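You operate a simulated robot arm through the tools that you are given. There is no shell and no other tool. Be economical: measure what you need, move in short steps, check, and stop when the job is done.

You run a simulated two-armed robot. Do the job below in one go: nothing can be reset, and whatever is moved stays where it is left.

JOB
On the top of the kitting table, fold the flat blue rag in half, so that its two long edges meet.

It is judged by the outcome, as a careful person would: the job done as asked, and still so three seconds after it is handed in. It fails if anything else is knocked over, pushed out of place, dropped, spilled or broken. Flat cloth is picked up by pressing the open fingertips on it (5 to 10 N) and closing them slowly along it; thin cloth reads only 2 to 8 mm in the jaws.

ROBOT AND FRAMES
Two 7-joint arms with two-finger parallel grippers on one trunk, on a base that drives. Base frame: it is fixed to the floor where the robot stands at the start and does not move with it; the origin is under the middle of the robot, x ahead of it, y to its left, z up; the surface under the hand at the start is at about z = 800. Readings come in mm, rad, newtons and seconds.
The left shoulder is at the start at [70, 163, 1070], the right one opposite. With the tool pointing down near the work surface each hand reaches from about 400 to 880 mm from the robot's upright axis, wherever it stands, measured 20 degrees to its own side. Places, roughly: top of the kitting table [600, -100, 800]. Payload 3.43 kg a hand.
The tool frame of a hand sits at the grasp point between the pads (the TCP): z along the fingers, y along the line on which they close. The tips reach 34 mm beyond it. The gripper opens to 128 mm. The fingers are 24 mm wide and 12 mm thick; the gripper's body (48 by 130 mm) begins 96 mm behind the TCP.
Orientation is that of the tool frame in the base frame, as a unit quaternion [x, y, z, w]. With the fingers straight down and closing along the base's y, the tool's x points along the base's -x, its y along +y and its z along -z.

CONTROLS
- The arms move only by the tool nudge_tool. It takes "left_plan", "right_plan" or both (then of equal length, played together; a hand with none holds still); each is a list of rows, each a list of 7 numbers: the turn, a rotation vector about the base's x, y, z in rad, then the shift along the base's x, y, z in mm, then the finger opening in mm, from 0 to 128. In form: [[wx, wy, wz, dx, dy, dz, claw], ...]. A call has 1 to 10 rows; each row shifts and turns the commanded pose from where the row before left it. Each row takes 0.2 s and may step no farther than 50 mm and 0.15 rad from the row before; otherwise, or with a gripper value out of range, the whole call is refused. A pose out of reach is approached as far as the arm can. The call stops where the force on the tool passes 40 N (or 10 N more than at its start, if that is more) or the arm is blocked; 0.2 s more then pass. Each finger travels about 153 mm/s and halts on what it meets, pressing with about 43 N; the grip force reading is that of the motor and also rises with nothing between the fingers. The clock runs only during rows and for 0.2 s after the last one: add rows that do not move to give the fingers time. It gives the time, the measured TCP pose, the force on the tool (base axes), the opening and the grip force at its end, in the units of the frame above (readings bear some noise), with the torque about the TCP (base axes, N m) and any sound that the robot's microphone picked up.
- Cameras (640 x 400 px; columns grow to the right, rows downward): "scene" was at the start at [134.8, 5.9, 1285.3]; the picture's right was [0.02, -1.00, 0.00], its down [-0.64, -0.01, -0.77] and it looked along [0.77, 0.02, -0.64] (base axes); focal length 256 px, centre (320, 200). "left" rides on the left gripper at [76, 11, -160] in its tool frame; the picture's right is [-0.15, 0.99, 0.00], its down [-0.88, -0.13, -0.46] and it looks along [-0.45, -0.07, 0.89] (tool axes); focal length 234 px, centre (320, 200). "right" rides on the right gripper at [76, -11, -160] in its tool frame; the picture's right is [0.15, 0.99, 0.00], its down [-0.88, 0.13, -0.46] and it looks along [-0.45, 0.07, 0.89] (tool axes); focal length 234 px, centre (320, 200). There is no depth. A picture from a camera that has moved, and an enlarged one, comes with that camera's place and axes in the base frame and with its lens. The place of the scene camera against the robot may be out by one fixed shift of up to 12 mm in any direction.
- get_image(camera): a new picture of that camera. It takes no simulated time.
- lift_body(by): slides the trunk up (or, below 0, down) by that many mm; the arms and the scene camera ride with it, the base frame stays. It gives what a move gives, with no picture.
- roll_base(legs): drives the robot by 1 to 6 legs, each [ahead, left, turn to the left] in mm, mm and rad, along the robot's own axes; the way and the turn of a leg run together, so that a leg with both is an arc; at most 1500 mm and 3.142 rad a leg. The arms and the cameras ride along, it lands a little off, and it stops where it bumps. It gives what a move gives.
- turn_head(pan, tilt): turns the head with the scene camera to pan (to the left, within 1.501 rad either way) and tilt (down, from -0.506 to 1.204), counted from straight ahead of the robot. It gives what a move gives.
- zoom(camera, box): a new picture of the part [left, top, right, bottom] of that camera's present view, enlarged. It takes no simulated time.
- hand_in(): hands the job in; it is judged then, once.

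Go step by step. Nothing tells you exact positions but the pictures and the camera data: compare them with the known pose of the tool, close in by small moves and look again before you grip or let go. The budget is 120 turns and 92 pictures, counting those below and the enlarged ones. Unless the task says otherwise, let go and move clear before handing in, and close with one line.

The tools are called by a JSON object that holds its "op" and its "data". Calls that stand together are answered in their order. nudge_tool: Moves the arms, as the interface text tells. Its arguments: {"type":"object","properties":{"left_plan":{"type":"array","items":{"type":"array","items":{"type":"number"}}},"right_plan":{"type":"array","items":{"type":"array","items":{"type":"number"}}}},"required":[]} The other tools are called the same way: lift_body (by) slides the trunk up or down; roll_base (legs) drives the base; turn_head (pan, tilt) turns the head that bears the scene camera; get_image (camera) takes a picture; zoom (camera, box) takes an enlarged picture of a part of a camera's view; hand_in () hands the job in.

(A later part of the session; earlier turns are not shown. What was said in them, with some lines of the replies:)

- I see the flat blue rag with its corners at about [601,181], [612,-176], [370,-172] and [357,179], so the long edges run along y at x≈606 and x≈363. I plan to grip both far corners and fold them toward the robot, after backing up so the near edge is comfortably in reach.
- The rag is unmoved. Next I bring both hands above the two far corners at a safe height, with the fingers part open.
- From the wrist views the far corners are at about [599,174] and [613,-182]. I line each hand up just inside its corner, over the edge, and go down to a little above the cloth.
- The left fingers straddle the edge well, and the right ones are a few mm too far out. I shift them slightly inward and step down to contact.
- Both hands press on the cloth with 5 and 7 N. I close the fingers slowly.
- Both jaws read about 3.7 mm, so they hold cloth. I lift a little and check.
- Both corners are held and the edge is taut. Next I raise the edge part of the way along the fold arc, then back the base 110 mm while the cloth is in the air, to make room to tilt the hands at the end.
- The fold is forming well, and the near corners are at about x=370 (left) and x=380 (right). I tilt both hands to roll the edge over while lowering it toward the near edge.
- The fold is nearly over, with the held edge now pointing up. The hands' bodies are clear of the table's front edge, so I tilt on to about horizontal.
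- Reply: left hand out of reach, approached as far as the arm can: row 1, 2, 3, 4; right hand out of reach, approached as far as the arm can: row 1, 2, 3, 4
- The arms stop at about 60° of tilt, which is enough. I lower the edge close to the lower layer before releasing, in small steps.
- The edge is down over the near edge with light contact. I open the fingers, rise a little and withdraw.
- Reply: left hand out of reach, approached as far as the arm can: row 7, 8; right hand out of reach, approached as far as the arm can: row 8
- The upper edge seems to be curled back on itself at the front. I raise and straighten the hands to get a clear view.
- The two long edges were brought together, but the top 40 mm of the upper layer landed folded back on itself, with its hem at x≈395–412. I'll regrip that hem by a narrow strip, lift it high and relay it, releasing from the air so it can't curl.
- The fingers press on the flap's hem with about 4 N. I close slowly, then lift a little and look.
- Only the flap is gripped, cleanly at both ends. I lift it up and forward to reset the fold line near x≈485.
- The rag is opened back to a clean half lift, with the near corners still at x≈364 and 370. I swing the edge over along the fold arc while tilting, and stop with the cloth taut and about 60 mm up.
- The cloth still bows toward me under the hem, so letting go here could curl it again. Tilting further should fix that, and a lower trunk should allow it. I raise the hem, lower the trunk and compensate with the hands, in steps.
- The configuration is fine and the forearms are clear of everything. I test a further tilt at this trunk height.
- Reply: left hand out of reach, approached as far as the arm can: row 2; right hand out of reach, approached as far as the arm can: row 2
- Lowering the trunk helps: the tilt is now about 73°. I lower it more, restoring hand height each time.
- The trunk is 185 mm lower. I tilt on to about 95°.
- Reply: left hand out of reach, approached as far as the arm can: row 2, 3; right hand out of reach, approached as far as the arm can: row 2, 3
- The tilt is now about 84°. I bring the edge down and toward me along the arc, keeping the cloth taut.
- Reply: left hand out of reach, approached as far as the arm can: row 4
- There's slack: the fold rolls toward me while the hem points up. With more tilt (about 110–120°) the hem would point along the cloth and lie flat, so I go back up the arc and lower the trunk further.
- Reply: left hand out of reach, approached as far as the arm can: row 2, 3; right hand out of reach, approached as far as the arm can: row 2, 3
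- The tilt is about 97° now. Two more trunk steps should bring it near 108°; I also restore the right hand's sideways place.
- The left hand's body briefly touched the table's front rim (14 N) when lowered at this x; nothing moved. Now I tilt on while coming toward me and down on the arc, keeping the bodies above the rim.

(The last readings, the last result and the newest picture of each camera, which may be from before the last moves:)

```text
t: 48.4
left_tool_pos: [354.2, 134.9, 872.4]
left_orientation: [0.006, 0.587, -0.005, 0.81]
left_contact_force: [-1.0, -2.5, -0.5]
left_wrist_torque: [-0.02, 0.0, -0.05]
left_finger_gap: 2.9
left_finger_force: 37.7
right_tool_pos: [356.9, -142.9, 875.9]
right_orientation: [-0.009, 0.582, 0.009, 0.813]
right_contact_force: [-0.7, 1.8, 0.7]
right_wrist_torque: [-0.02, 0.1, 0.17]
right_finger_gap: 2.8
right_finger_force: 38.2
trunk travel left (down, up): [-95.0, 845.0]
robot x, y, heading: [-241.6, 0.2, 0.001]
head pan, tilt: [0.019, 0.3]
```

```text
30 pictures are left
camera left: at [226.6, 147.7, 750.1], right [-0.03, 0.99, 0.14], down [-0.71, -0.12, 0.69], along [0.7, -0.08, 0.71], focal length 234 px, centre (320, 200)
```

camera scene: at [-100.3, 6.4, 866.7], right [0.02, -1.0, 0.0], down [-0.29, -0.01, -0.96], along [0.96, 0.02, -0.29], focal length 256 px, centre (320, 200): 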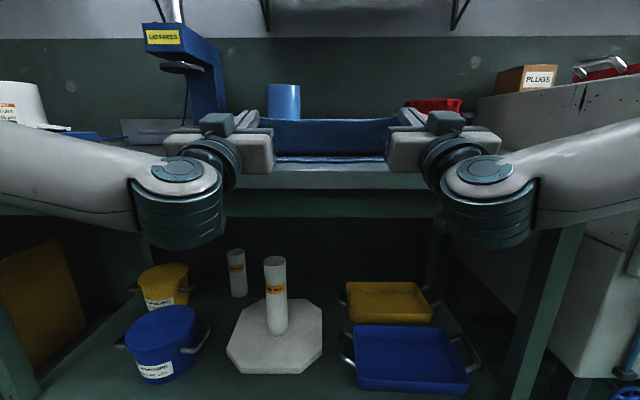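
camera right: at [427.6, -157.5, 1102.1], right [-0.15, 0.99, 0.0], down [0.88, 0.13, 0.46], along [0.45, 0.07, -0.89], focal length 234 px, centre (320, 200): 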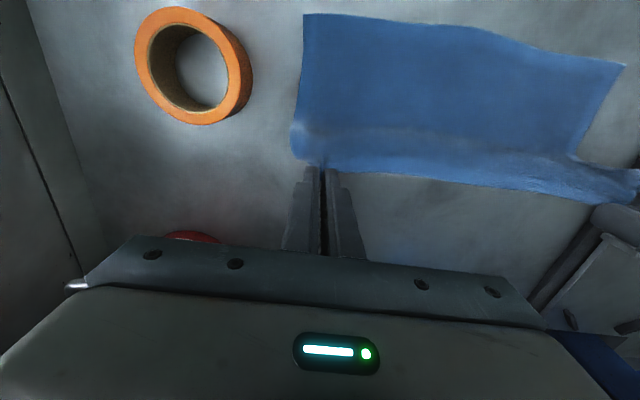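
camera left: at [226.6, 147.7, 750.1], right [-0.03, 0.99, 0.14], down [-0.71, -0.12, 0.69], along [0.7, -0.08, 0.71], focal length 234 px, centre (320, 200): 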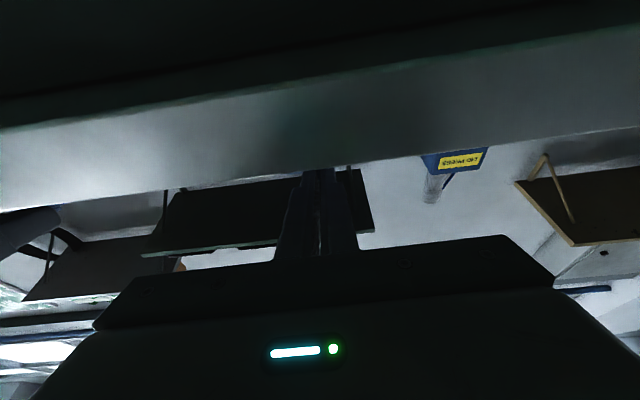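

{"op": "zoom", "data": {"camera": "scene", "box": [220, 90, 420, 215]}}

{"op": "get_image", "data": {"camera": "right"}}

```text
3.20 times, centred on (320, 152) of scene
camera zoom: at [-100.3, 6.4, 866.7], right [0.02, -1.0, 0.0], down [-0.29, -0.01, -0.96], along [0.96, 0.02, -0.29], focal length 818 px, centre (320, 352)
```

zoom: 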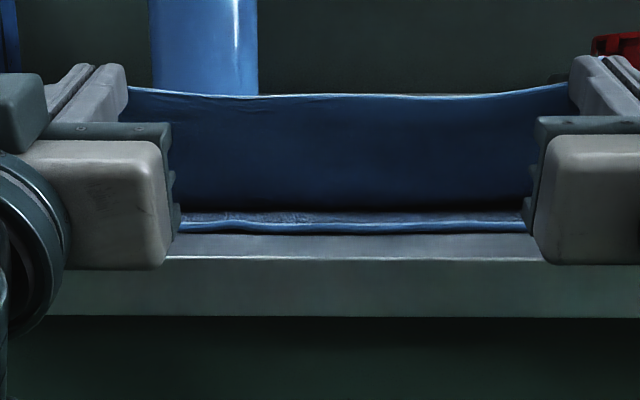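

```text
28 pictures are left
camera right: at [230.4, -159.2, 752.1], right [0.02, 0.99, -0.14], down [-0.72, 0.11, 0.69], along [0.7, 0.09, 0.71], focal length 234 px, centre (320, 200)
```

right: 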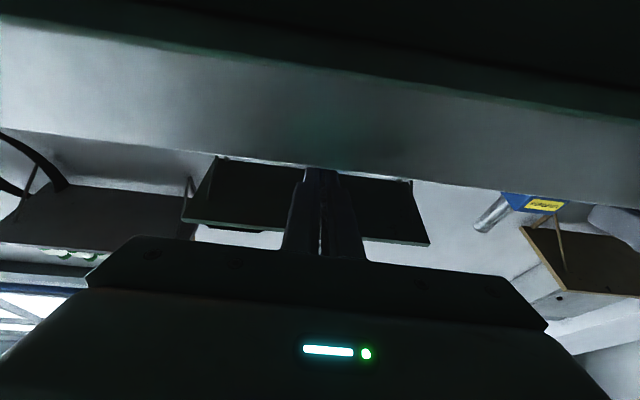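

The cloth now rises in a flat sheet with only a mild bend at the hem. I lower it a bit more along the arc, then open the fingers slightly so the hem lies over them.

{"op": "nudge_tool", "data": {"left_plan": [[0, 0, 0, -2, 0, -7, 0], [0, 0, 0, -2, 0, -7, 0], [0, 0, 0, -2, 0, -6, 0], [0, 0, 0, 0, 0, 0, 0]], "right_plan": [[0, 0, 0, -2, 0, -7, 0], [0, 0, 0, -2, 0, -7, 0], [0, 0, 0, -1, 0, -7, 0], [0, 0, 0, 0, 0, 0, 0]]}}

{"op": "zoom", "data": {"camera": "scene", "box": [220, 90, 420, 215]}}

```text
t: 49.4
left_tool_pos: [350.8, 134.6, 849.6]
left_orientation: [0.006, 0.589, -0.005, 0.808]
left_contact_force: [-0.5, -3.4, -0.6]
left_wrist_torque: [-0.04, 0.0, -0.12]
left_finger_gap: 2.9
left_finger_force: 37.8
right_tool_pos: [355.4, -142.5, 850.3]
right_orientation: [-0.01, 0.585, 0.007, 0.811]
right_contact_force: [-0.4, 2.5, 0.1]
right_wrist_torque: [0.0, 0.04, 0.12]
right_finger_gap: 3.4
right_finger_force: 38.3
trunk travel left (down, up): [-95.0, 845.0]
robot x, y, heading: [-244.5, 0.4, -0.0]
head pan, tilt: [0.019, 0.3]
```

```text
3.20 times, centred on (320, 152) of scene
camera zoom: at [-98.2, 6.1, 866.1], right [0.02, -1.0, 0.0], down [-0.3, -0.01, -0.96], along [0.96, 0.02, -0.3], focal length 818 px, centre (320, 352)
```

zoom: 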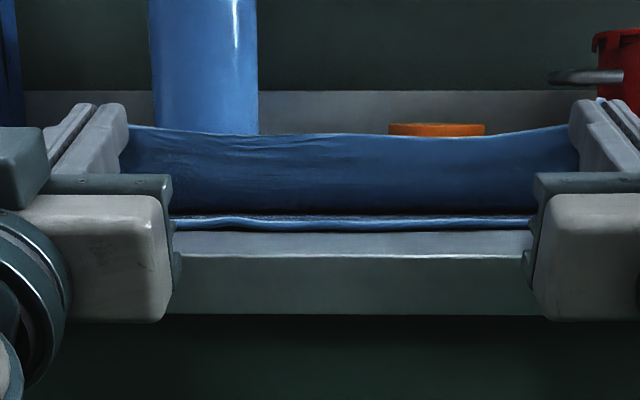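

{"op": "nudge_tool", "data": {"left_plan": [[0, 0, 0, -8, 0, 0, 0], [0, 0, 0, -6, 0, 0, 16], [0, 0, 0, 0, 0, 0, 20], [0, 0, 0, 0, 0, 0, 20]], "right_plan": [[0, 0, 0, -8, 0, 0, 0], [0, 0, 0, -6, 0, 0, 16], [0, 0, 0, 0, 0, 0, 20], [0, 0, 0, 0, 0, 0, 20]]}}

{"op": "zoom", "data": {"camera": "scene", "box": [220, 90, 420, 215]}}

```text
t: 50.4
left_tool_pos: [336.7, 134.8, 849.4]
left_orientation: [0.006, 0.588, -0.005, 0.809]
left_contact_force: [-0.1, 0.0, -0.8]
left_wrist_torque: [-0.01, 0.0, 0.01]
left_finger_gap: 20.0
left_finger_force: 0.1
right_tool_pos: [342.2, -143.2, 851.0]
right_orientation: [-0.009, 0.585, 0.006, 0.811]
right_contact_force: [-0.1, 0.1, 0.7]
right_wrist_torque: [0.0, -0.02, -0.01]
right_finger_gap: 19.7
right_finger_force: 0.0
trunk travel left (down, up): [-95.0, 845.0]
robot x, y, heading: [-237.7, 1.1, -0.005]
head pan, tilt: [0.019, 0.3]
```

```text
3.20 times, centred on (320, 152) of scene
camera zoom: at [-98.2, 6.0, 866.1], right [0.02, -1.0, 0.0], down [-0.3, -0.01, -0.96], along [0.95, 0.02, -0.3], focal length 818 px, centre (320, 352)
```

zoom: 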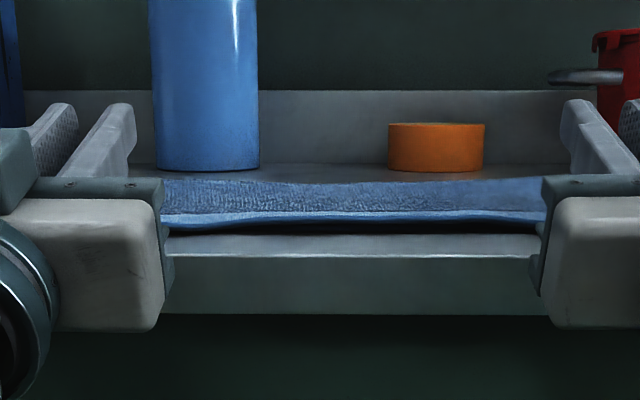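

The top layer fell forward and lies flat with its hem at the near edge. I back the base straight out, then raise the trunk for a good look.

{"op": "roll_base", "data": {"legs": [[-150, 0, 0]]}}

{"op": "lift_body", "data": {"by": 455}}

{"op": "turn_head", "data": {"pan": 0.019, "tilt": 0.696}}

{"op": "get_image", "data": {"camera": "scene"}}

```text
t: 51.8
left_tool_pos: [187.3, 133.6, 849.9]
left_orientation: [0.006, 0.588, -0.006, 0.809]
left_contact_force: [-0.5, -0.5, 0.7]
left_wrist_torque: [0.01, 0.02, 0.0]
left_finger_gap: 20.0
left_finger_force: 0.1
right_tool_pos: [191.0, -144.8, 851.1]
right_orientation: [-0.01, 0.585, 0.007, 0.811]
right_contact_force: [-0.3, 0.6, -0.2]
right_wrist_torque: [-0.01, -0.04, -0.03]
right_finger_gap: 20.0
right_finger_force: 0.0
trunk travel left (down, up): [-95.0, 845.0]
robot x, y, heading: [-387.8, -0.8, -0.001]
head pan, tilt: [0.019, 0.3]
```

```text
refused: 455 is not a number from -400 to 400
```

```text
t: 52.6
left_tool_pos: [186.0, 134.2, 849.5]
left_orientation: [0.005, 0.588, -0.005, 0.809]
left_contact_force: [-0.1, -0.3, 0.5]
left_wrist_torque: [-0.01, 0.0, -0.02]
left_finger_gap: 20.2
left_finger_force: 0.1
right_tool_pos: [191.9, -144.1, 851.9]
right_orientation: [-0.009, 0.585, 0.006, 0.811]
right_contact_force: [0.2, 0.4, -0.1]
right_wrist_torque: [0.03, 0.04, 0.02]
right_finger_gap: 19.9
right_finger_force: 0.1
trunk travel left (down, up): [-95.0, 845.0]
robot x, y, heading: [-391.3, 1.7, 0.001]
head pan, tilt: [0.019, 0.696]
```

```text
25 pictures are left
camera scene: at [-256.6, 5.7, 830.4], right [0.02, -1.0, 0.0], down [-0.64, -0.01, -0.77], along [0.77, 0.01, -0.64], focal length 256 px, centre (320, 200)
```

scene: 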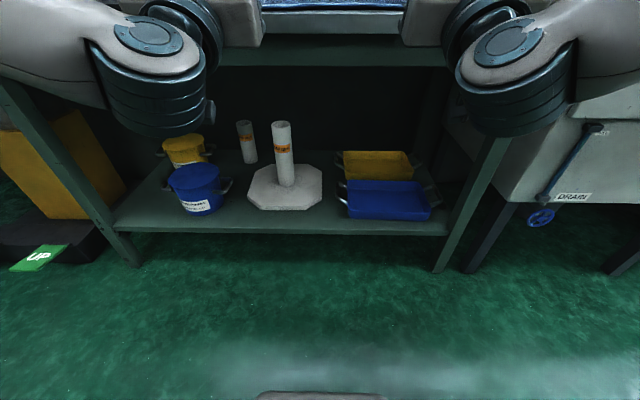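

{"op": "lift_body", "data": {"by": 400}}

{"op": "nudge_tool", "data": {"left_plan": [[0, 0.15, 0, 0, 20, 0, 20], [0, 0.15, 0, 0, 20, 0, 20], [0, 0.15, 0, 0, 20, 0, 20], [0, 0.15, 0, 5, 20, -10, 20], [0, 0.15, 0, 5, 10, -10, 20], [0, 0.15, 0, 10, 0, -15, 20], [0, 0.15, 0, 10, 0, -15, 20], [0, 0.15, 0, 10, 0, -15, 20], [0, 0.15, 0, 10, 0, -15, 20], [0, 0.15, 0, 10, 0, -15, 20]], "right_plan": [[0, 0.15, 0, 0, -20, 0, 20], [0, 0.15, 0, 0, -20, 0, 20], [0, 0.15, 0, 0, -20, 0, 20], [0, 0.15, 0, 5, -20, -10, 20], [0, 0.15, 0, 5, -10, -10, 20], [0, 0.15, 0, 10, 0, -15, 20], [0, 0.15, 0, 10, 0, -15, 20], [0, 0.15, 0, 10, 0, -15, 20], [0, 0.15, 0, 10, 0, -15, 20], [0, 0.15, 0, 10, 0, -15, 20]]}}

{"op": "get_image", "data": {"camera": "scene"}}

```text
t: 56.5
left_tool_pos: [187.2, 133.0, 1248.9]
left_orientation: [0.006, 0.588, -0.005, 0.809]
left_contact_force: [0.2, -0.7, 0.0]
left_wrist_torque: [0.01, -0.01, 0.01]
left_finger_gap: 20.1
left_finger_force: 0.0
right_tool_pos: [190.9, -144.4, 1251.0]
right_orientation: [-0.009, 0.586, 0.007, 0.811]
right_contact_force: [-1.1, -0.1, 0.0]
right_wrist_torque: [0.01, 0.0, -0.04]
right_finger_gap: 20.2
right_finger_force: 0.0
trunk travel left (down, up): [-495.0, 445.0]
robot x, y, heading: [-389.1, 0.0, -0.001]
head pan, tilt: [0.019, 0.696]
```

```text
t: 58.7
left_tool_pos: [249.7, 222.7, 1153.0]
left_orientation: [0.002, 0.982, -0.009, 0.189]
left_contact_force: [0.3, 0.1, -0.5]
left_wrist_torque: [-0.05, 0.0, -0.01]
left_finger_gap: 20.0
left_finger_force: 0.1
right_tool_pos: [253.6, -234.0, 1154.4]
right_orientation: [-0.003, 0.981, 0.011, 0.192]
right_contact_force: [0.2, 0.1, 0.2]
right_wrist_torque: [-0.02, 0.07, 0.02]
right_finger_gap: 19.9
right_finger_force: 0.2
trunk travel left (down, up): [-495.0, 445.0]
robot x, y, heading: [-394.2, 0.5, 0.0]
head pan, tilt: [0.019, 0.696]
```

```text
24 pictures are left
camera scene: at [-253.8, 5.6, 1229.9], right [0.02, -1.0, 0.0], down [-0.64, -0.01, -0.77], along [0.77, 0.01, -0.64], focal length 256 px, centre (320, 200)
```

scene: 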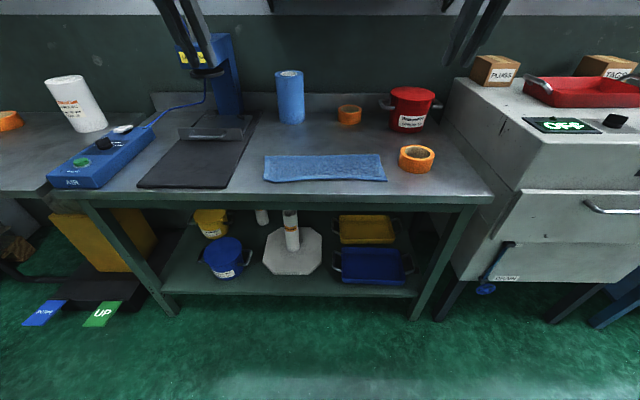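

Good clear view, and nothing else is disturbed. I zoom in to check how the two edges line up.

{"op": "zoom", "data": {"camera": "scene", "box": [255, 140, 395, 200]}}

{"op": "zoom", "data": {"camera": "scene", "box": [255, 145, 325, 190]}}

{"op": "zoom", "data": {"camera": "scene", "box": [325, 145, 395, 190]}}

```text
4.57 times, centred on (325, 170) of scene
camera zoom: at [-253.8, 5.6, 1229.9], right [0.02, -1.0, 0.0], down [-0.64, -0.01, -0.77], along [0.77, 0.01, -0.64], focal length 1169 px, centre (297, 337)
```

zoom: 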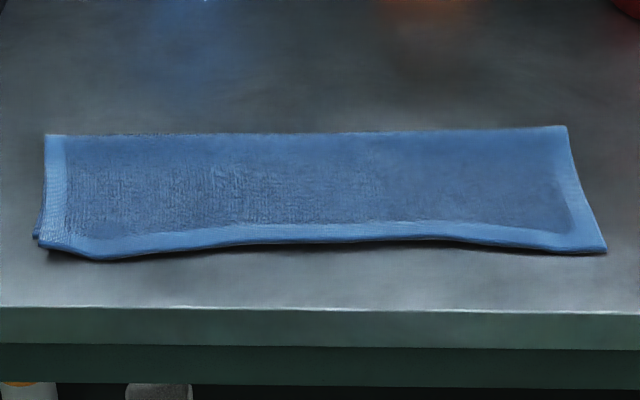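

```text
8.89 times, centred on (290, 168) of scene
camera zoom: at [-253.8, 5.6, 1229.9], right [0.02, -1.0, 0.0], down [-0.64, -0.01, -0.77], along [0.77, 0.01, -0.64], focal length 2273 px, centre (587, 489)
```

zoom: 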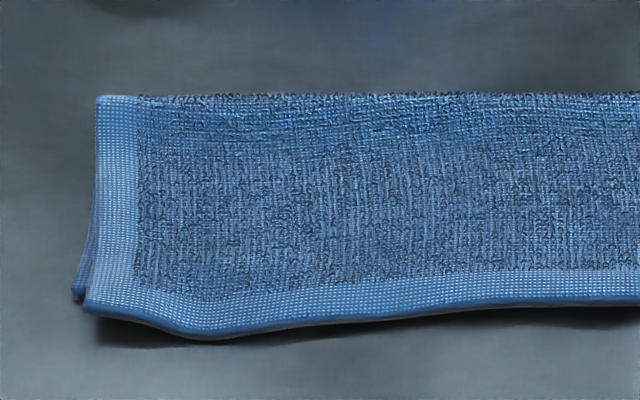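

```text
8.89 times, centred on (360, 168) of scene
camera zoom: at [-253.8, 5.6, 1229.9], right [0.02, -1.0, 0.0], down [-0.64, -0.01, -0.77], along [0.77, 0.01, -0.64], focal length 2273 px, centre (-36, 489)
```

zoom: 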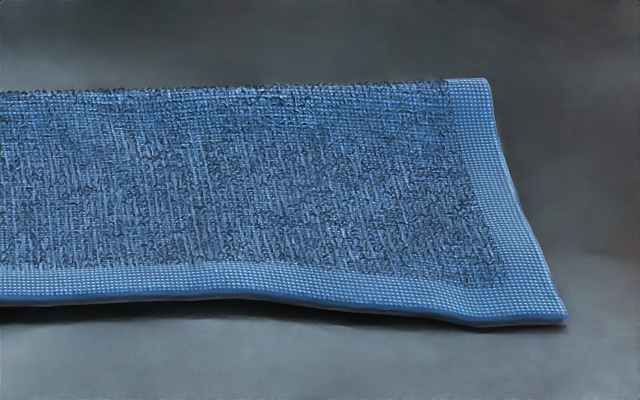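

The fold looks clean. I bring both wrist cameras over the near corners to measure how exactly the two edges meet.

{"op": "nudge_tool", "data": {"left_plan": [[0, 0.127, 0, 22, -12, -25, 20], [0, 0.127, 0, 22, -12, -25, 20], [0, 0.126, 0, 22, -12, -25, 20], [0, 0, 0, 22, -12, -25, 0], [0, 0, 0, 22, -12, -25, 0], [0, 0, 0, 20, -12, -25, 0]], "right_plan": [[0, 0.128, 0, 22, 12, -25, 20], [0, 0.128, 0, 22, 12, -25, 20], [0, 0.128, 0, 22, 12, -25, 20], [0, 0, 0, 22, 12, -25, 0], [0, 0, 0, 22, 12, -25, 0], [0, 0, 0, 20, 12, -25, 0]]}}

{"op": "get_image", "data": {"camera": "left"}}

{"op": "get_image", "data": {"camera": "right"}}

```text
t: 60.1
left_tool_pos: [378.7, 151.2, 1002.4]
left_orientation: [-0.001, 1.0, -0.009, 0.002]
left_contact_force: [0.0, -0.8, 0.9]
left_wrist_torque: [0.02, 0.06, 0.02]
left_finger_gap: 0.0
left_finger_force: 33.2
right_tool_pos: [383.4, -162.3, 1003.9]
right_orientation: [0.001, 1.0, 0.011, 0.004]
right_contact_force: [0.8, 0.3, 0.3]
right_wrist_torque: [0.01, 0.07, 0.03]
right_finger_gap: 0.2
right_finger_force: 32.7
trunk travel left (down, up): [-495.0, 445.0]
robot x, y, heading: [-389.1, 0.4, -0.003]
head pan, tilt: [0.019, 0.696]
```

```text
20 pictures are left
camera left: at [303.1, 164.4, 1162.5], right [0.15, 0.99, -0.01], down [0.88, -0.12, 0.46], along [0.45, -0.08, -0.89], focal length 234 px, centre (320, 200)
```

left: 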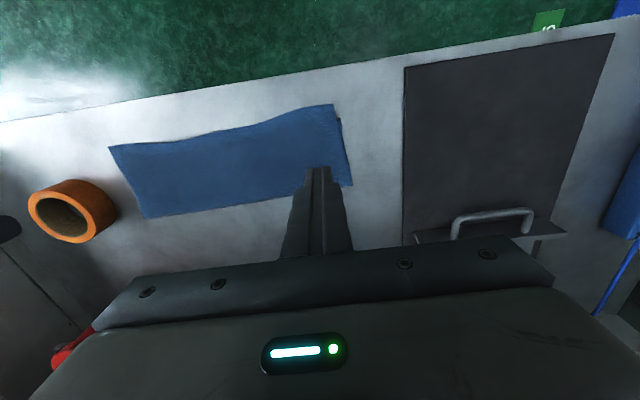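

```text
19 pictures are left
camera right: at [306.2, -179.0, 1162.9], right [-0.15, 0.99, 0.02], down [0.88, 0.12, 0.46], along [0.46, 0.09, -0.89], focal length 234 px, centre (320, 200)
```

right: 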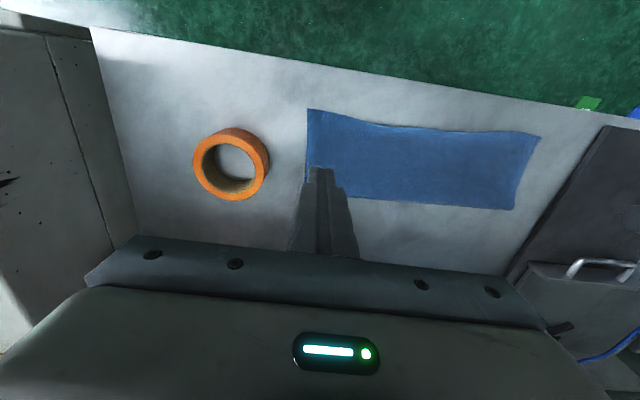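

The upper hem overshoots the lower edge by about 20 mm on the left and 12 mm on the right. The overhang is a single layer, so I'll pinch it, shift it forward by that much, then smooth the slack into the fold.

{"op": "nudge_tool", "data": {"left_plan": [[0, 0, 0, -9, -3, -31, 32], [0, 0, 0, -8, -2, -31, 32], [0, 0, 0, -8, -2, -31, 32], [0, 0, 0, -8, -2, -31, 32], [0, 0, 0, -8, -2, -28, 32]], "right_plan": [[0, 0, 0, -8, 3, -32, 32], [0, 0, 0, -8, 2, -31, 32], [0, 0, 0, -8, 2, -31, 32], [0, 0, 0, -7, 2, -31, 32], [0, 0, 0, -7, 2, -28, 32]]}}

{"op": "get_image", "data": {"camera": "left"}}

{"op": "get_image", "data": {"camera": "right"}}

```text
t: 61.3
left_tool_pos: [335.9, 142.3, 852.4]
left_orientation: [-0.001, 1.0, -0.008, 0.001]
left_contact_force: [-0.4, -0.4, -0.3]
left_wrist_torque: [-0.01, 0.01, 0.02]
left_finger_gap: 32.2
left_finger_force: 0.1
right_tool_pos: [344.0, -151.4, 852.3]
right_orientation: [0.0, 1.0, 0.011, 0.005]
right_contact_force: [0.3, 0.2, 0.4]
right_wrist_torque: [0.02, 0.01, -0.05]
right_finger_gap: 31.8
right_finger_force: 0.1
trunk travel left (down, up): [-495.0, 445.0]
robot x, y, heading: [-390.8, -2.0, -0.002]
head pan, tilt: [0.019, 0.696]
```

```text
18 pictures are left
camera left: at [260.3, 153.9, 1011.5], right [0.15, 0.99, -0.01], down [0.88, -0.12, 0.46], along [0.45, -0.08, -0.89], focal length 234 px, centre (320, 200)
```

left: 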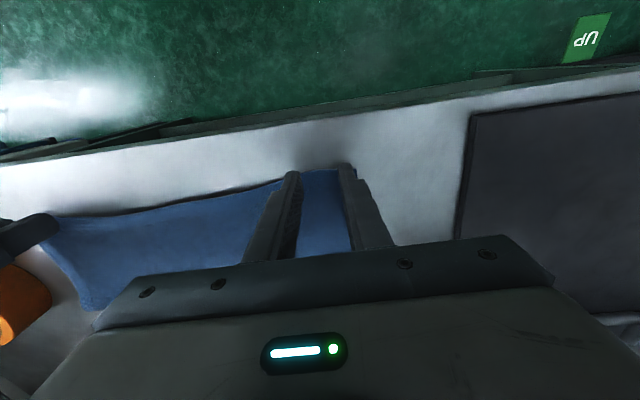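

```text
17 pictures are left
camera right: at [266.6, -167.0, 1011.6], right [-0.15, 0.99, 0.02], down [0.88, 0.12, 0.47], along [0.46, 0.09, -0.88], focal length 234 px, centre (320, 200)
```

right: 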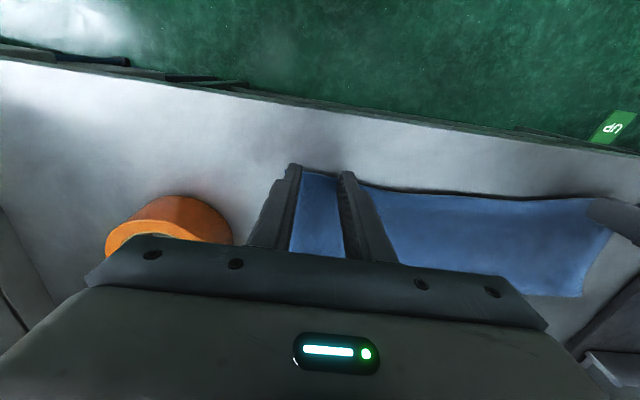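

{"op": "nudge_tool", "data": {"left_plan": [[0, 0, 0, 0, 0, -6, 32], [0, 0, 0, 0, 0, -5, 32], [0, 0, 0, 0, 0, -3, 32], [0, 0, 0, 0, 0, 0, 32]], "right_plan": [[0, 0, 0, 2, 0, -6, 32], [0, 0, 0, 0, 0, -5, 32], [0, 0, 0, 0, 0, -3, 32], [0, 0, 0, 0, 0, 0, 32]]}}

```text
t: 62.3
left_tool_pos: [336.6, 141.6, 838.2]
left_orientation: [-0.001, 1.0, -0.008, 0.002]
left_contact_force: [-0.2, 0.6, 2.1]
left_wrist_torque: [0.05, -0.03, 0.01]
left_finger_gap: 32.1
left_finger_force: 0.0
right_tool_pos: [345.3, -150.0, 839.0]
right_orientation: [0.0, 1.0, 0.012, 0.004]
right_contact_force: [0.7, 0.4, 0.1]
right_wrist_torque: [0.0, -0.01, 0.0]
right_finger_gap: 31.8
right_finger_force: 0.1
trunk travel left (down, up): [-495.0, 445.0]
robot x, y, heading: [-389.2, -2.6, -0.002]
head pan, tilt: [0.019, 0.696]
```

{"op": "nudge_tool", "data": {"left_plan": [[0, 0, 0, 0, 0, -1, 32], [0, 0, 0, 0, 0, 0, 32]], "right_plan": [[0, 0, 0, 0, 0, -2, 32], [0, 0, 0, 0, 0, 0, 32]]}}

```text
t: 62.9
left_tool_pos: [336.6, 141.5, 838.4]
left_orientation: [-0.001, 1.0, -0.008, 0.003]
left_contact_force: [1.5, 0.1, 4.2]
left_wrist_torque: [0.0, -0.05, -0.02]
left_finger_gap: 32.0
left_finger_force: 0.0
right_tool_pos: [345.3, -151.5, 837.3]
right_orientation: [0.0, 1.0, 0.011, 0.005]
right_contact_force: [1.0, 0.9, 2.9]
right_wrist_torque: [0.01, -0.02, -0.01]
right_finger_gap: 32.0
right_finger_force: 0.0
trunk travel left (down, up): [-495.0, 445.0]
robot x, y, heading: [-390.8, -0.4, -0.003]
head pan, tilt: [0.019, 0.696]
```

Light contact on both sides. I add a touch more pressure and close slowly, then lift a little.

{"op": "nudge_tool", "data": {"left_plan": [[0, 0, 0, 0, 0, -0.5, 30], [0, 0, 0, 0, 0, 0, 27], [0, 0, 0, 0, 0, 0, 24], [0, 0, 0, 0, 0, 0, 21], [0, 0, 0, 0, 0, 0, 18], [0, 0, 0, 0, 0, 0, 15], [0, 0, 0, 0, 0, 0, 11], [0, 0, 0, 0, 0, 0, 7], [0, 0, 0, 0, 0, 0, 3], [0, 0, 0, 0, 0, 0, 0]], "right_plan": [[0, 0, 0, 0, 0, -1, 30], [0, 0, 0, 0, 0, 0, 27], [0, 0, 0, 0, 0, 0, 24], [0, 0, 0, 0, 0, 0, 21], [0, 0, 0, 0, 0, 0, 18], [0, 0, 0, 0, 0, 0, 15], [0, 0, 0, 0, 0, 0, 11], [0, 0, 0, 0, 0, 0, 7], [0, 0, 0, 0, 0, 0, 3], [0, 0, 0, 0, 0, 0, 0]]}}

{"op": "nudge_tool", "data": {"left_plan": [[0, 0, 0, 0, 0, 10, 0], [0, 0, 0, 2, 0, 15, 0], [0, 0, 0, 3, 0, 15, 0]], "right_plan": [[0, 0, 0, 0, 0, 10, 0], [0, 0, 0, 2, 0, 15, 0], [0, 0, 0, 3, 0, 15, 0]]}}

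{"op": "zoom", "data": {"camera": "scene", "box": [240, 110, 410, 216]}}

```text
t: 65.1
left_tool_pos: [335.2, 140.0, 837.5]
left_orientation: [-0.001, 1.0, -0.007, 0.001]
left_contact_force: [-0.7, -3.5, 4.2]
left_wrist_torque: [-0.16, -0.05, -0.08]
left_finger_gap: 3.1
left_finger_force: 38.0
right_tool_pos: [344.8, -150.5, 837.1]
right_orientation: [-0.001, 1.0, 0.012, 0.006]
right_contact_force: [0.8, 4.0, 6.1]
right_wrist_torque: [0.12, 0.02, 0.07]
right_finger_gap: 3.5
right_finger_force: 37.9
trunk travel left (down, up): [-495.0, 445.0]
robot x, y, heading: [-389.7, 1.2, 0.001]
head pan, tilt: [0.019, 0.696]
```

```text
t: 65.9
left_tool_pos: [339.6, 141.2, 877.6]
left_orientation: [-0.001, 1.0, -0.007, 0.003]
left_contact_force: [0.0, -4.9, 0.1]
left_wrist_torque: [-0.18, -0.02, -0.07]
left_finger_gap: 2.9
left_finger_force: 38.3
right_tool_pos: [350.5, -150.9, 877.2]
right_orientation: [-0.001, 1.0, 0.011, 0.003]
right_contact_force: [-0.4, 5.3, -0.7]
right_wrist_torque: [0.14, 0.0, 0.02]
right_finger_gap: 2.9
right_finger_force: 37.5
trunk travel left (down, up): [-495.0, 445.0]
robot x, y, heading: [-389.8, -3.7, 0.005]
head pan, tilt: [0.019, 0.696]
```

```text
3.76 times, centred on (325, 163) of scene
camera zoom: at [-256.7, 5.7, 1230.2], right [0.02, -1.0, 0.0], down [-0.64, -0.01, -0.77], along [0.77, 0.01, -0.64], focal length 963 px, centre (301, 339)
```

zoom: 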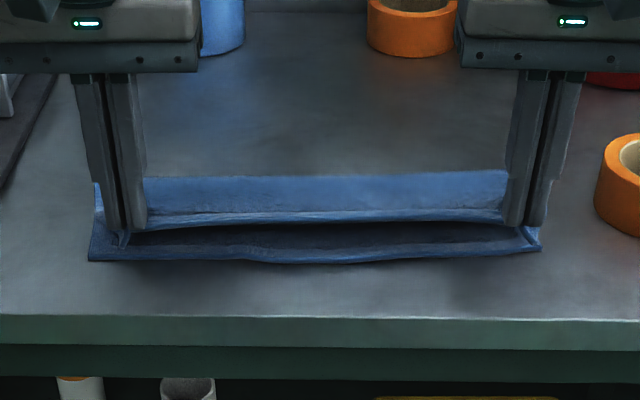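

I hold just the upper hem, with the lower layer lying undisturbed. I raise the hem back past vertical so the fold line resets farther out, then measure the lower edge.

{"op": "nudge_tool", "data": {"left_plan": [[0, 0, 0, 20, 0, 20, 0], [0, 0, 0, 25, 0, 18, 0], [0, 0, 0, 28, 0, 14, 0], [0, 0, 0, 30, 0, 8, 0], [0, 0, 0, 30, 0, 4, 0], [0, 0, 0, 25, 0, -4, 0], [0, 0, 0, 8, 0, 0, 0]], "right_plan": [[0, 0, 0, 20, 0, 20, 0], [0, 0, 0, 25, 0, 18, 0], [0, 0, 0, 28, 0, 14, 0], [0, 0, 0, 30, 0, 8, 0], [0, 0, 0, 30, 0, 4, 0], [0, 0, 0, 25, 0, -4, 0], [0, 0, 0, 8, 0, 0, 0]]}}

{"op": "get_image", "data": {"camera": "left"}}

{"op": "get_image", "data": {"camera": "right"}}

```text
t: 67.5
left_tool_pos: [427.2, 147.7, 930.0]
left_orientation: [0.001, 1.0, -0.009, 0.002]
left_contact_force: [0.1, -12.8, 0.2]
left_wrist_torque: [-0.4, -0.05, -0.21]
left_finger_gap: 3.5
left_finger_force: 37.4
left hand out of reach, approached as far as the arm can: row 4, 5, 6, 7
right_tool_pos: [428.5, -154.1, 930.6]
right_orientation: [0.0, 1.0, 0.012, 0.004]
right_contact_force: [-0.4, 13.1, -0.6]
right_wrist_torque: [0.41, 0.02, 0.2]
right_finger_gap: 3.0
right_finger_force: 38.5
right hand out of reach, approached as far as the arm can: row 4, 5, 6, 7
trunk travel left (down, up): [-495.0, 445.0]
robot x, y, heading: [-389.9, 0.8, 0.001]
head pan, tilt: [0.019, 0.696]
```

```text
15 pictures are left
camera left: at [351.8, 161.6, 1088.7], right [0.15, 0.99, -0.02], down [0.88, -0.12, 0.46], along [0.46, -0.08, -0.89], focal length 234 px, centre (320, 200)
```

left: 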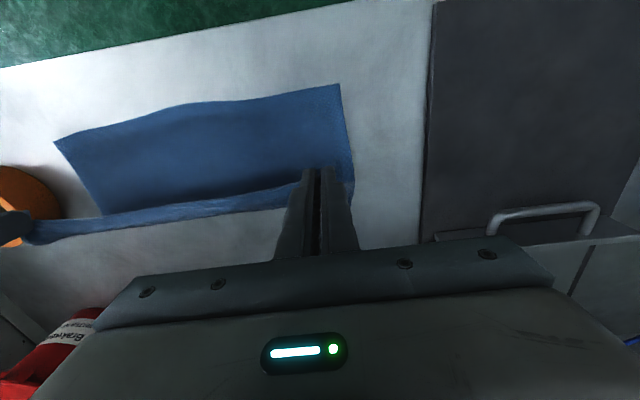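

```text
14 pictures are left
camera right: at [352.2, -171.1, 1088.4], right [-0.15, 0.99, 0.02], down [0.88, 0.12, 0.47], along [0.46, 0.09, -0.88], focal length 234 px, centre (320, 200)
```

right: 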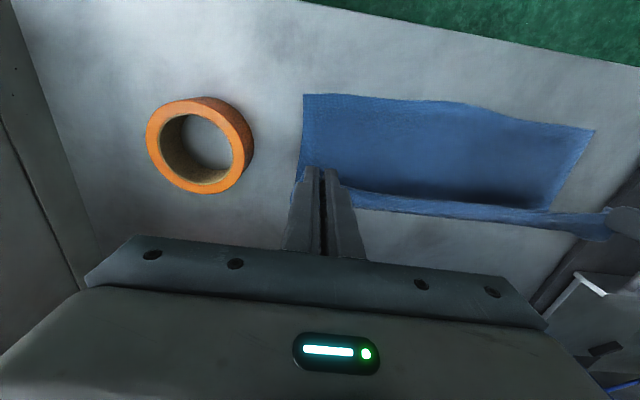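

The lower edge is at x≈362 (left), 356 (middle) and 372 (right). The arms are at their reach limit, so I ease the sideways tension and roll the base 70 mm forward to carry the hem past vertical.

{"op": "nudge_tool", "data": {"left_plan": [[0, 0, 0, 0, -3, 0, 0], [0, 0, 0, 0, -2, 0, 0]], "right_plan": [[0, 0, 0, 0, 2, 0, 0], [0, 0, 0, 0, 1, 0, 0]]}}

{"op": "roll_base", "data": {"legs": [[75, 0, 0]]}}

{"op": "zoom", "data": {"camera": "scene", "box": [240, 110, 410, 216]}}

```text
t: 68.1
left_tool_pos: [427.6, 143.6, 929.5]
left_orientation: [0.0, 1.0, -0.006, 0.002]
left_contact_force: [0.9, -9.0, -0.4]
left_wrist_torque: [-0.26, 0.0, -0.11]
left_finger_gap: 3.1
left_finger_force: 37.4
right_tool_pos: [430.1, -154.8, 930.0]
right_orientation: [0.001, 1.0, 0.012, 0.005]
right_contact_force: [-0.2, 7.5, 0.9]
right_wrist_torque: [0.3, 0.02, 0.11]
right_finger_gap: 3.1
right_finger_force: 37.7
trunk travel left (down, up): [-495.0, 445.0]
robot x, y, heading: [-393.1, -2.9, -0.004]
head pan, tilt: [0.019, 0.696]
```

```text
t: 69.1
left_tool_pos: [502.3, 142.6, 928.7]
left_orientation: [-0.001, 1.0, -0.008, 0.002]
left_contact_force: [0.9, -7.7, -0.7]
left_wrist_torque: [-0.22, 0.05, -0.1]
left_finger_gap: 3.3
left_finger_force: 37.4
right_tool_pos: [503.8, -152.3, 928.1]
right_orientation: [0.0, 1.0, 0.011, 0.004]
right_contact_force: [0.4, 8.0, -0.7]
right_wrist_torque: [0.28, 0.04, 0.08]
right_finger_gap: 3.4
right_finger_force: 37.8
trunk travel left (down, up): [-495.0, 445.0]
robot x, y, heading: [-317.4, 1.1, -0.0]
head pan, tilt: [0.019, 0.696]
```

```text
3.76 times, centred on (325, 163) of scene
camera zoom: at [-180.9, 5.6, 1230.1], right [0.02, -1.0, 0.0], down [-0.64, -0.01, -0.77], along [0.77, 0.01, -0.64], focal length 963 px, centre (301, 339)
```

zoom: 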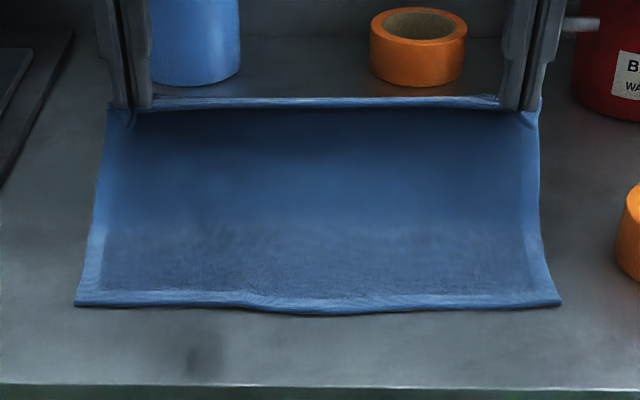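

The fold is reset cleanly. I bring the hem back over the arc and down exactly onto the lower edge, still holding it.

{"op": "nudge_tool", "data": {"left_plan": [[0, 0, 0, -12, 0, 11, 0], [0, 0, 0, -25, 0, 5, 0], [0, 0, 0, -25, 0, -5, 0], [0, 0, 0, -25, 0, -15, 0], [0, 0, 0, -20, 0, -20, 0], [0, 0, 0, -15, 0, -25, 0], [0, 0, 0, -10, 0, -18, 0], [0, 0, 0, -4, 0, -10, 0], [0, 0, 0, 0, 0, 0, 0]], "right_plan": [[0, 0, 0, -12, 0, 11, 0], [0, 0, 0, -25, 0, 5, 0], [0, 0, 0, -25, 0, -5, 0], [0, 0, 0, -24, 0, -15, 0], [0, 0, 0, -19, 0, -20, 0], [0, 0, 0, -14, 0, -25, 0], [0, 0, 0, -10, 0, -18, 0], [0, 0, 0, -4, 0, -10, 0], [0, 0, 0, 0, 0, 0, 0]]}}

{"op": "zoom", "data": {"camera": "scene", "box": [240, 110, 410, 216]}}

```text
t: 71.1
left_tool_pos: [366.5, 143.3, 852.7]
left_orientation: [-0.001, 1.0, -0.008, 0.002]
left_contact_force: [0.6, -6.3, 0.2]
left_wrist_torque: [-0.2, -0.05, -0.09]
left_finger_gap: 3.2
left_finger_force: 37.9
right_tool_pos: [369.2, -152.5, 853.2]
right_orientation: [0.0, 1.0, 0.011, 0.005]
right_contact_force: [-0.7, 5.9, 0.0]
right_wrist_torque: [0.24, -0.02, 0.12]
right_finger_gap: 3.2
right_finger_force: 38.0
trunk travel left (down, up): [-495.0, 445.0]
robot x, y, heading: [-316.3, -2.0, -0.004]
head pan, tilt: [0.019, 0.696]
```

```text
3.76 times, centred on (325, 163) of scene
camera zoom: at [-182.4, 5.6, 1230.3], right [0.02, -1.0, 0.0], down [-0.64, -0.01, -0.77], along [0.77, 0.01, -0.64], focal length 963 px, centre (301, 339)
```

zoom: 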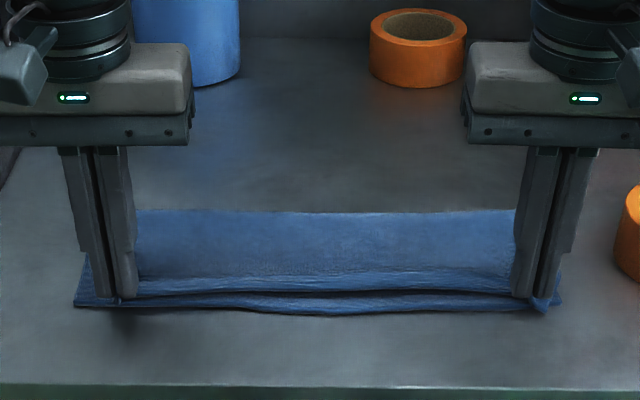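

The fold's back line is now near x≈485 and the hem sits over the lower edge. I lower to light contact, open so the gathers spread, and lift straight up.

{"op": "nudge_tool", "data": {"left_plan": [[0, 0, 0, -1, 0, -6, 0], [0, 0, 0, 0, 0, -4, 0], [0, 0, 0, 0, 0, 0, 6], [0, 0, 0, 0, 0, 0, 16], [0, 0, 0, 0, 0, 0, 28], [0, 0, 0, 0, 0, 2, 36], [0, 0, 0, 0, 0, 10, 36], [0, 0, 0, 0, 0, 30, 36], [0, 0, 0, 0, 0, 40, 36], [0, 0, 0, 0, 0, 45, 36]], "right_plan": [[0, 0, 0, 0, 0, -6, 0], [0, 0, 0, 0, 0, -4, 0], [0, 0, 0, 0, 0, 0, 6], [0, 0, 0, 0, 0, 0, 16], [0, 0, 0, 0, 0, 0, 28], [0, 0, 0, 0, 0, 2, 36], [0, 0, 0, 0, 0, 10, 36], [0, 0, 0, 0, 0, 30, 36], [0, 0, 0, 0, 0, 40, 36], [0, 0, 0, 0, 0, 45, 36]]}}

{"op": "zoom", "data": {"camera": "scene", "box": [240, 110, 410, 216]}}

{"op": "get_image", "data": {"camera": "left"}}

```text
t: 73.3
left_tool_pos: [363.9, 144.7, 970.5]
left_orientation: [-0.001, 1.0, -0.008, 0.002]
left_contact_force: [-0.1, -0.2, 0.3]
left_wrist_torque: [-0.01, -0.01, 0.01]
left_finger_gap: 35.7
left_finger_force: 0.0
right_tool_pos: [368.7, -153.4, 970.8]
right_orientation: [0.0, 1.0, 0.011, 0.005]
right_contact_force: [-0.6, -0.1, 0.4]
right_wrist_torque: [0.0, -0.07, 0.0]
right_finger_gap: 35.9
right_finger_force: 0.1
trunk travel left (down, up): [-495.0, 445.0]
robot x, y, heading: [-316.6, 3.1, 0.001]
head pan, tilt: [0.019, 0.696]
```

```text
3.76 times, centred on (325, 163) of scene
camera zoom: at [-184.0, 5.6, 1230.4], right [0.02, -1.0, 0.0], down [-0.64, -0.01, -0.77], along [0.77, 0.01, -0.64], focal length 963 px, centre (301, 339)
```

zoom: 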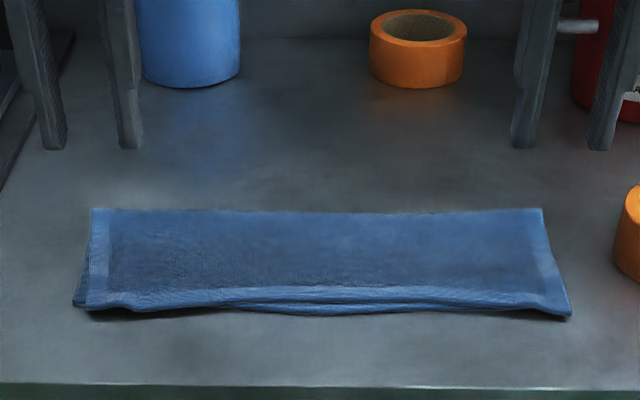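

```text
10 pictures are left
camera left: at [286.9, 156.8, 1130.1], right [0.14, 0.99, -0.01], down [0.88, -0.12, 0.46], along [0.46, -0.08, -0.89], focal length 234 px, centre (320, 200)
```

left: 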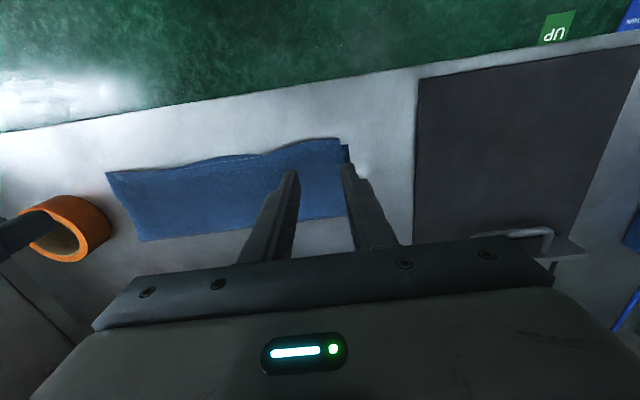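

{"op": "zoom", "data": {"camera": "scene", "box": [255, 160, 325, 204]}}

{"op": "zoom", "data": {"camera": "scene", "box": [325, 160, 395, 204]}}

{"op": "get_image", "data": {"camera": "right"}}

```text
9.09 times, centred on (290, 182) of scene
camera zoom: at [-184.0, 5.6, 1230.4], right [0.02, -1.0, 0.0], down [-0.64, -0.01, -0.77], along [0.77, 0.01, -0.64], focal length 2325 px, centre (593, 364)
```

zoom: 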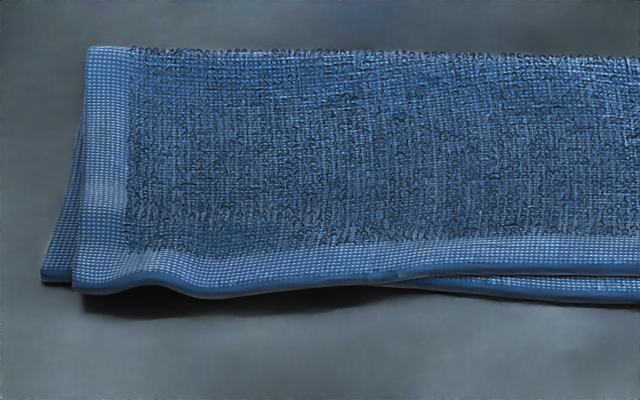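

```text
9.09 times, centred on (360, 182) of scene
camera zoom: at [-184.0, 5.6, 1230.4], right [0.02, -1.0, 0.0], down [-0.64, -0.01, -0.77], along [0.77, 0.01, -0.64], focal length 2325 px, centre (-44, 364)
```

zoom: 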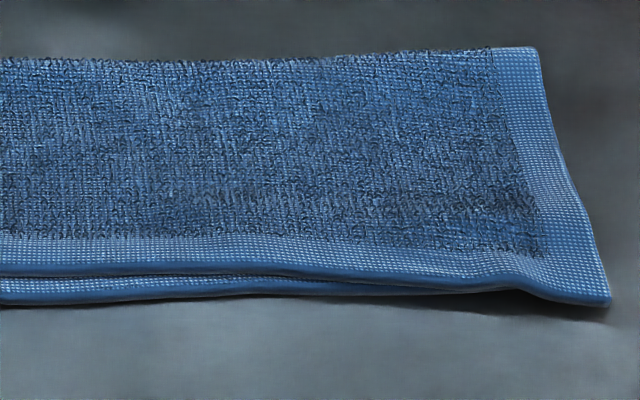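

```text
7 pictures are left
camera right: at [290.7, -169.2, 1129.3], right [-0.15, 0.99, 0.02], down [0.88, 0.12, 0.47], along [0.46, 0.09, -0.88], focal length 234 px, centre (320, 200)
```

right: 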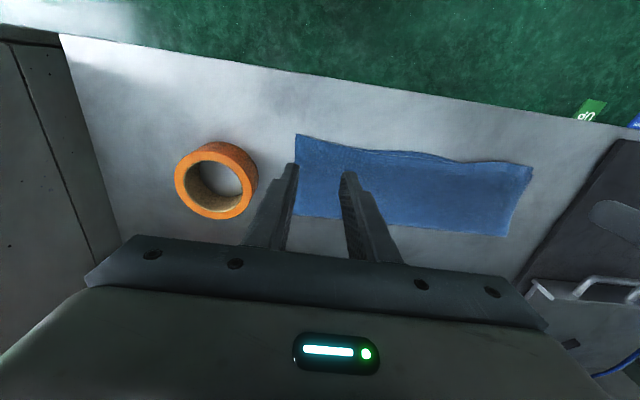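

The edges now meet to within about 10 mm along the whole length, and the cloth lies flat. I move the hands clear and hand in.

{"op": "nudge_tool", "data": {"left_plan": [[0, 0, 0, 0, 10, 35, 36], [0, 0, 0, 0, 10, 35, 36], [0, 0, 0, 0, 10, 30, 36], [0, 0, 0, 0, 0, 0, 36], [0, 0, 0, 0, 0, 0, 36]], "right_plan": [[0, 0, 0, 0, -10, 35, 36], [0, 0, 0, 0, -10, 35, 36], [0, 0, 0, 0, -10, 30, 36], [0, 0, 0, 0, 0, 0, 36], [0, 0, 0, 0, 0, 0, 36]]}}

{"op": "get_image", "data": {"camera": "scene"}}

```text
t: 74.5
left_tool_pos: [363.4, 173.3, 1070.3]
left_orientation: [-0.001, 1.0, -0.007, 0.002]
left_contact_force: [0.4, 0.3, -0.2]
left_wrist_torque: [0.01, 0.0, -0.01]
left_finger_gap: 36.1
left_finger_force: 0.1
right_tool_pos: [369.9, -181.6, 1071.0]
right_orientation: [0.0, 1.0, 0.011, 0.005]
right_contact_force: [0.5, -0.5, -0.7]
right_wrist_torque: [-0.02, 0.0, 0.0]
right_finger_gap: 35.6
right_finger_force: 0.2
trunk travel left (down, up): [-495.0, 445.0]
robot x, y, heading: [-317.8, 1.3, -0.003]
head pan, tilt: [0.019, 0.696]
```

```text
6 pictures are left
camera scene: at [-182.6, 5.6, 1230.3], right [0.02, -1.0, 0.0], down [-0.64, -0.01, -0.77], along [0.77, 0.01, -0.64], focal length 256 px, centre (320, 200)
```

scene: 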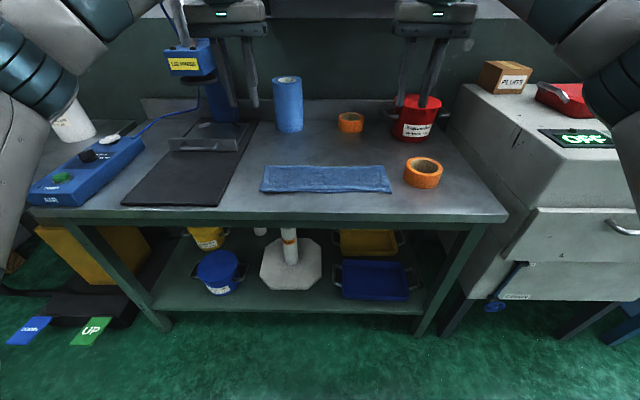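

The rag lies folded in half, everything else is in its place and the hands are clear.

{"op": "hand_in", "data": {}}

```text
The job is handed in.
```

The blue rag lies folded in half on the kitting table, its two long edges meeting to within about 10 mm, and nothing else was moved.
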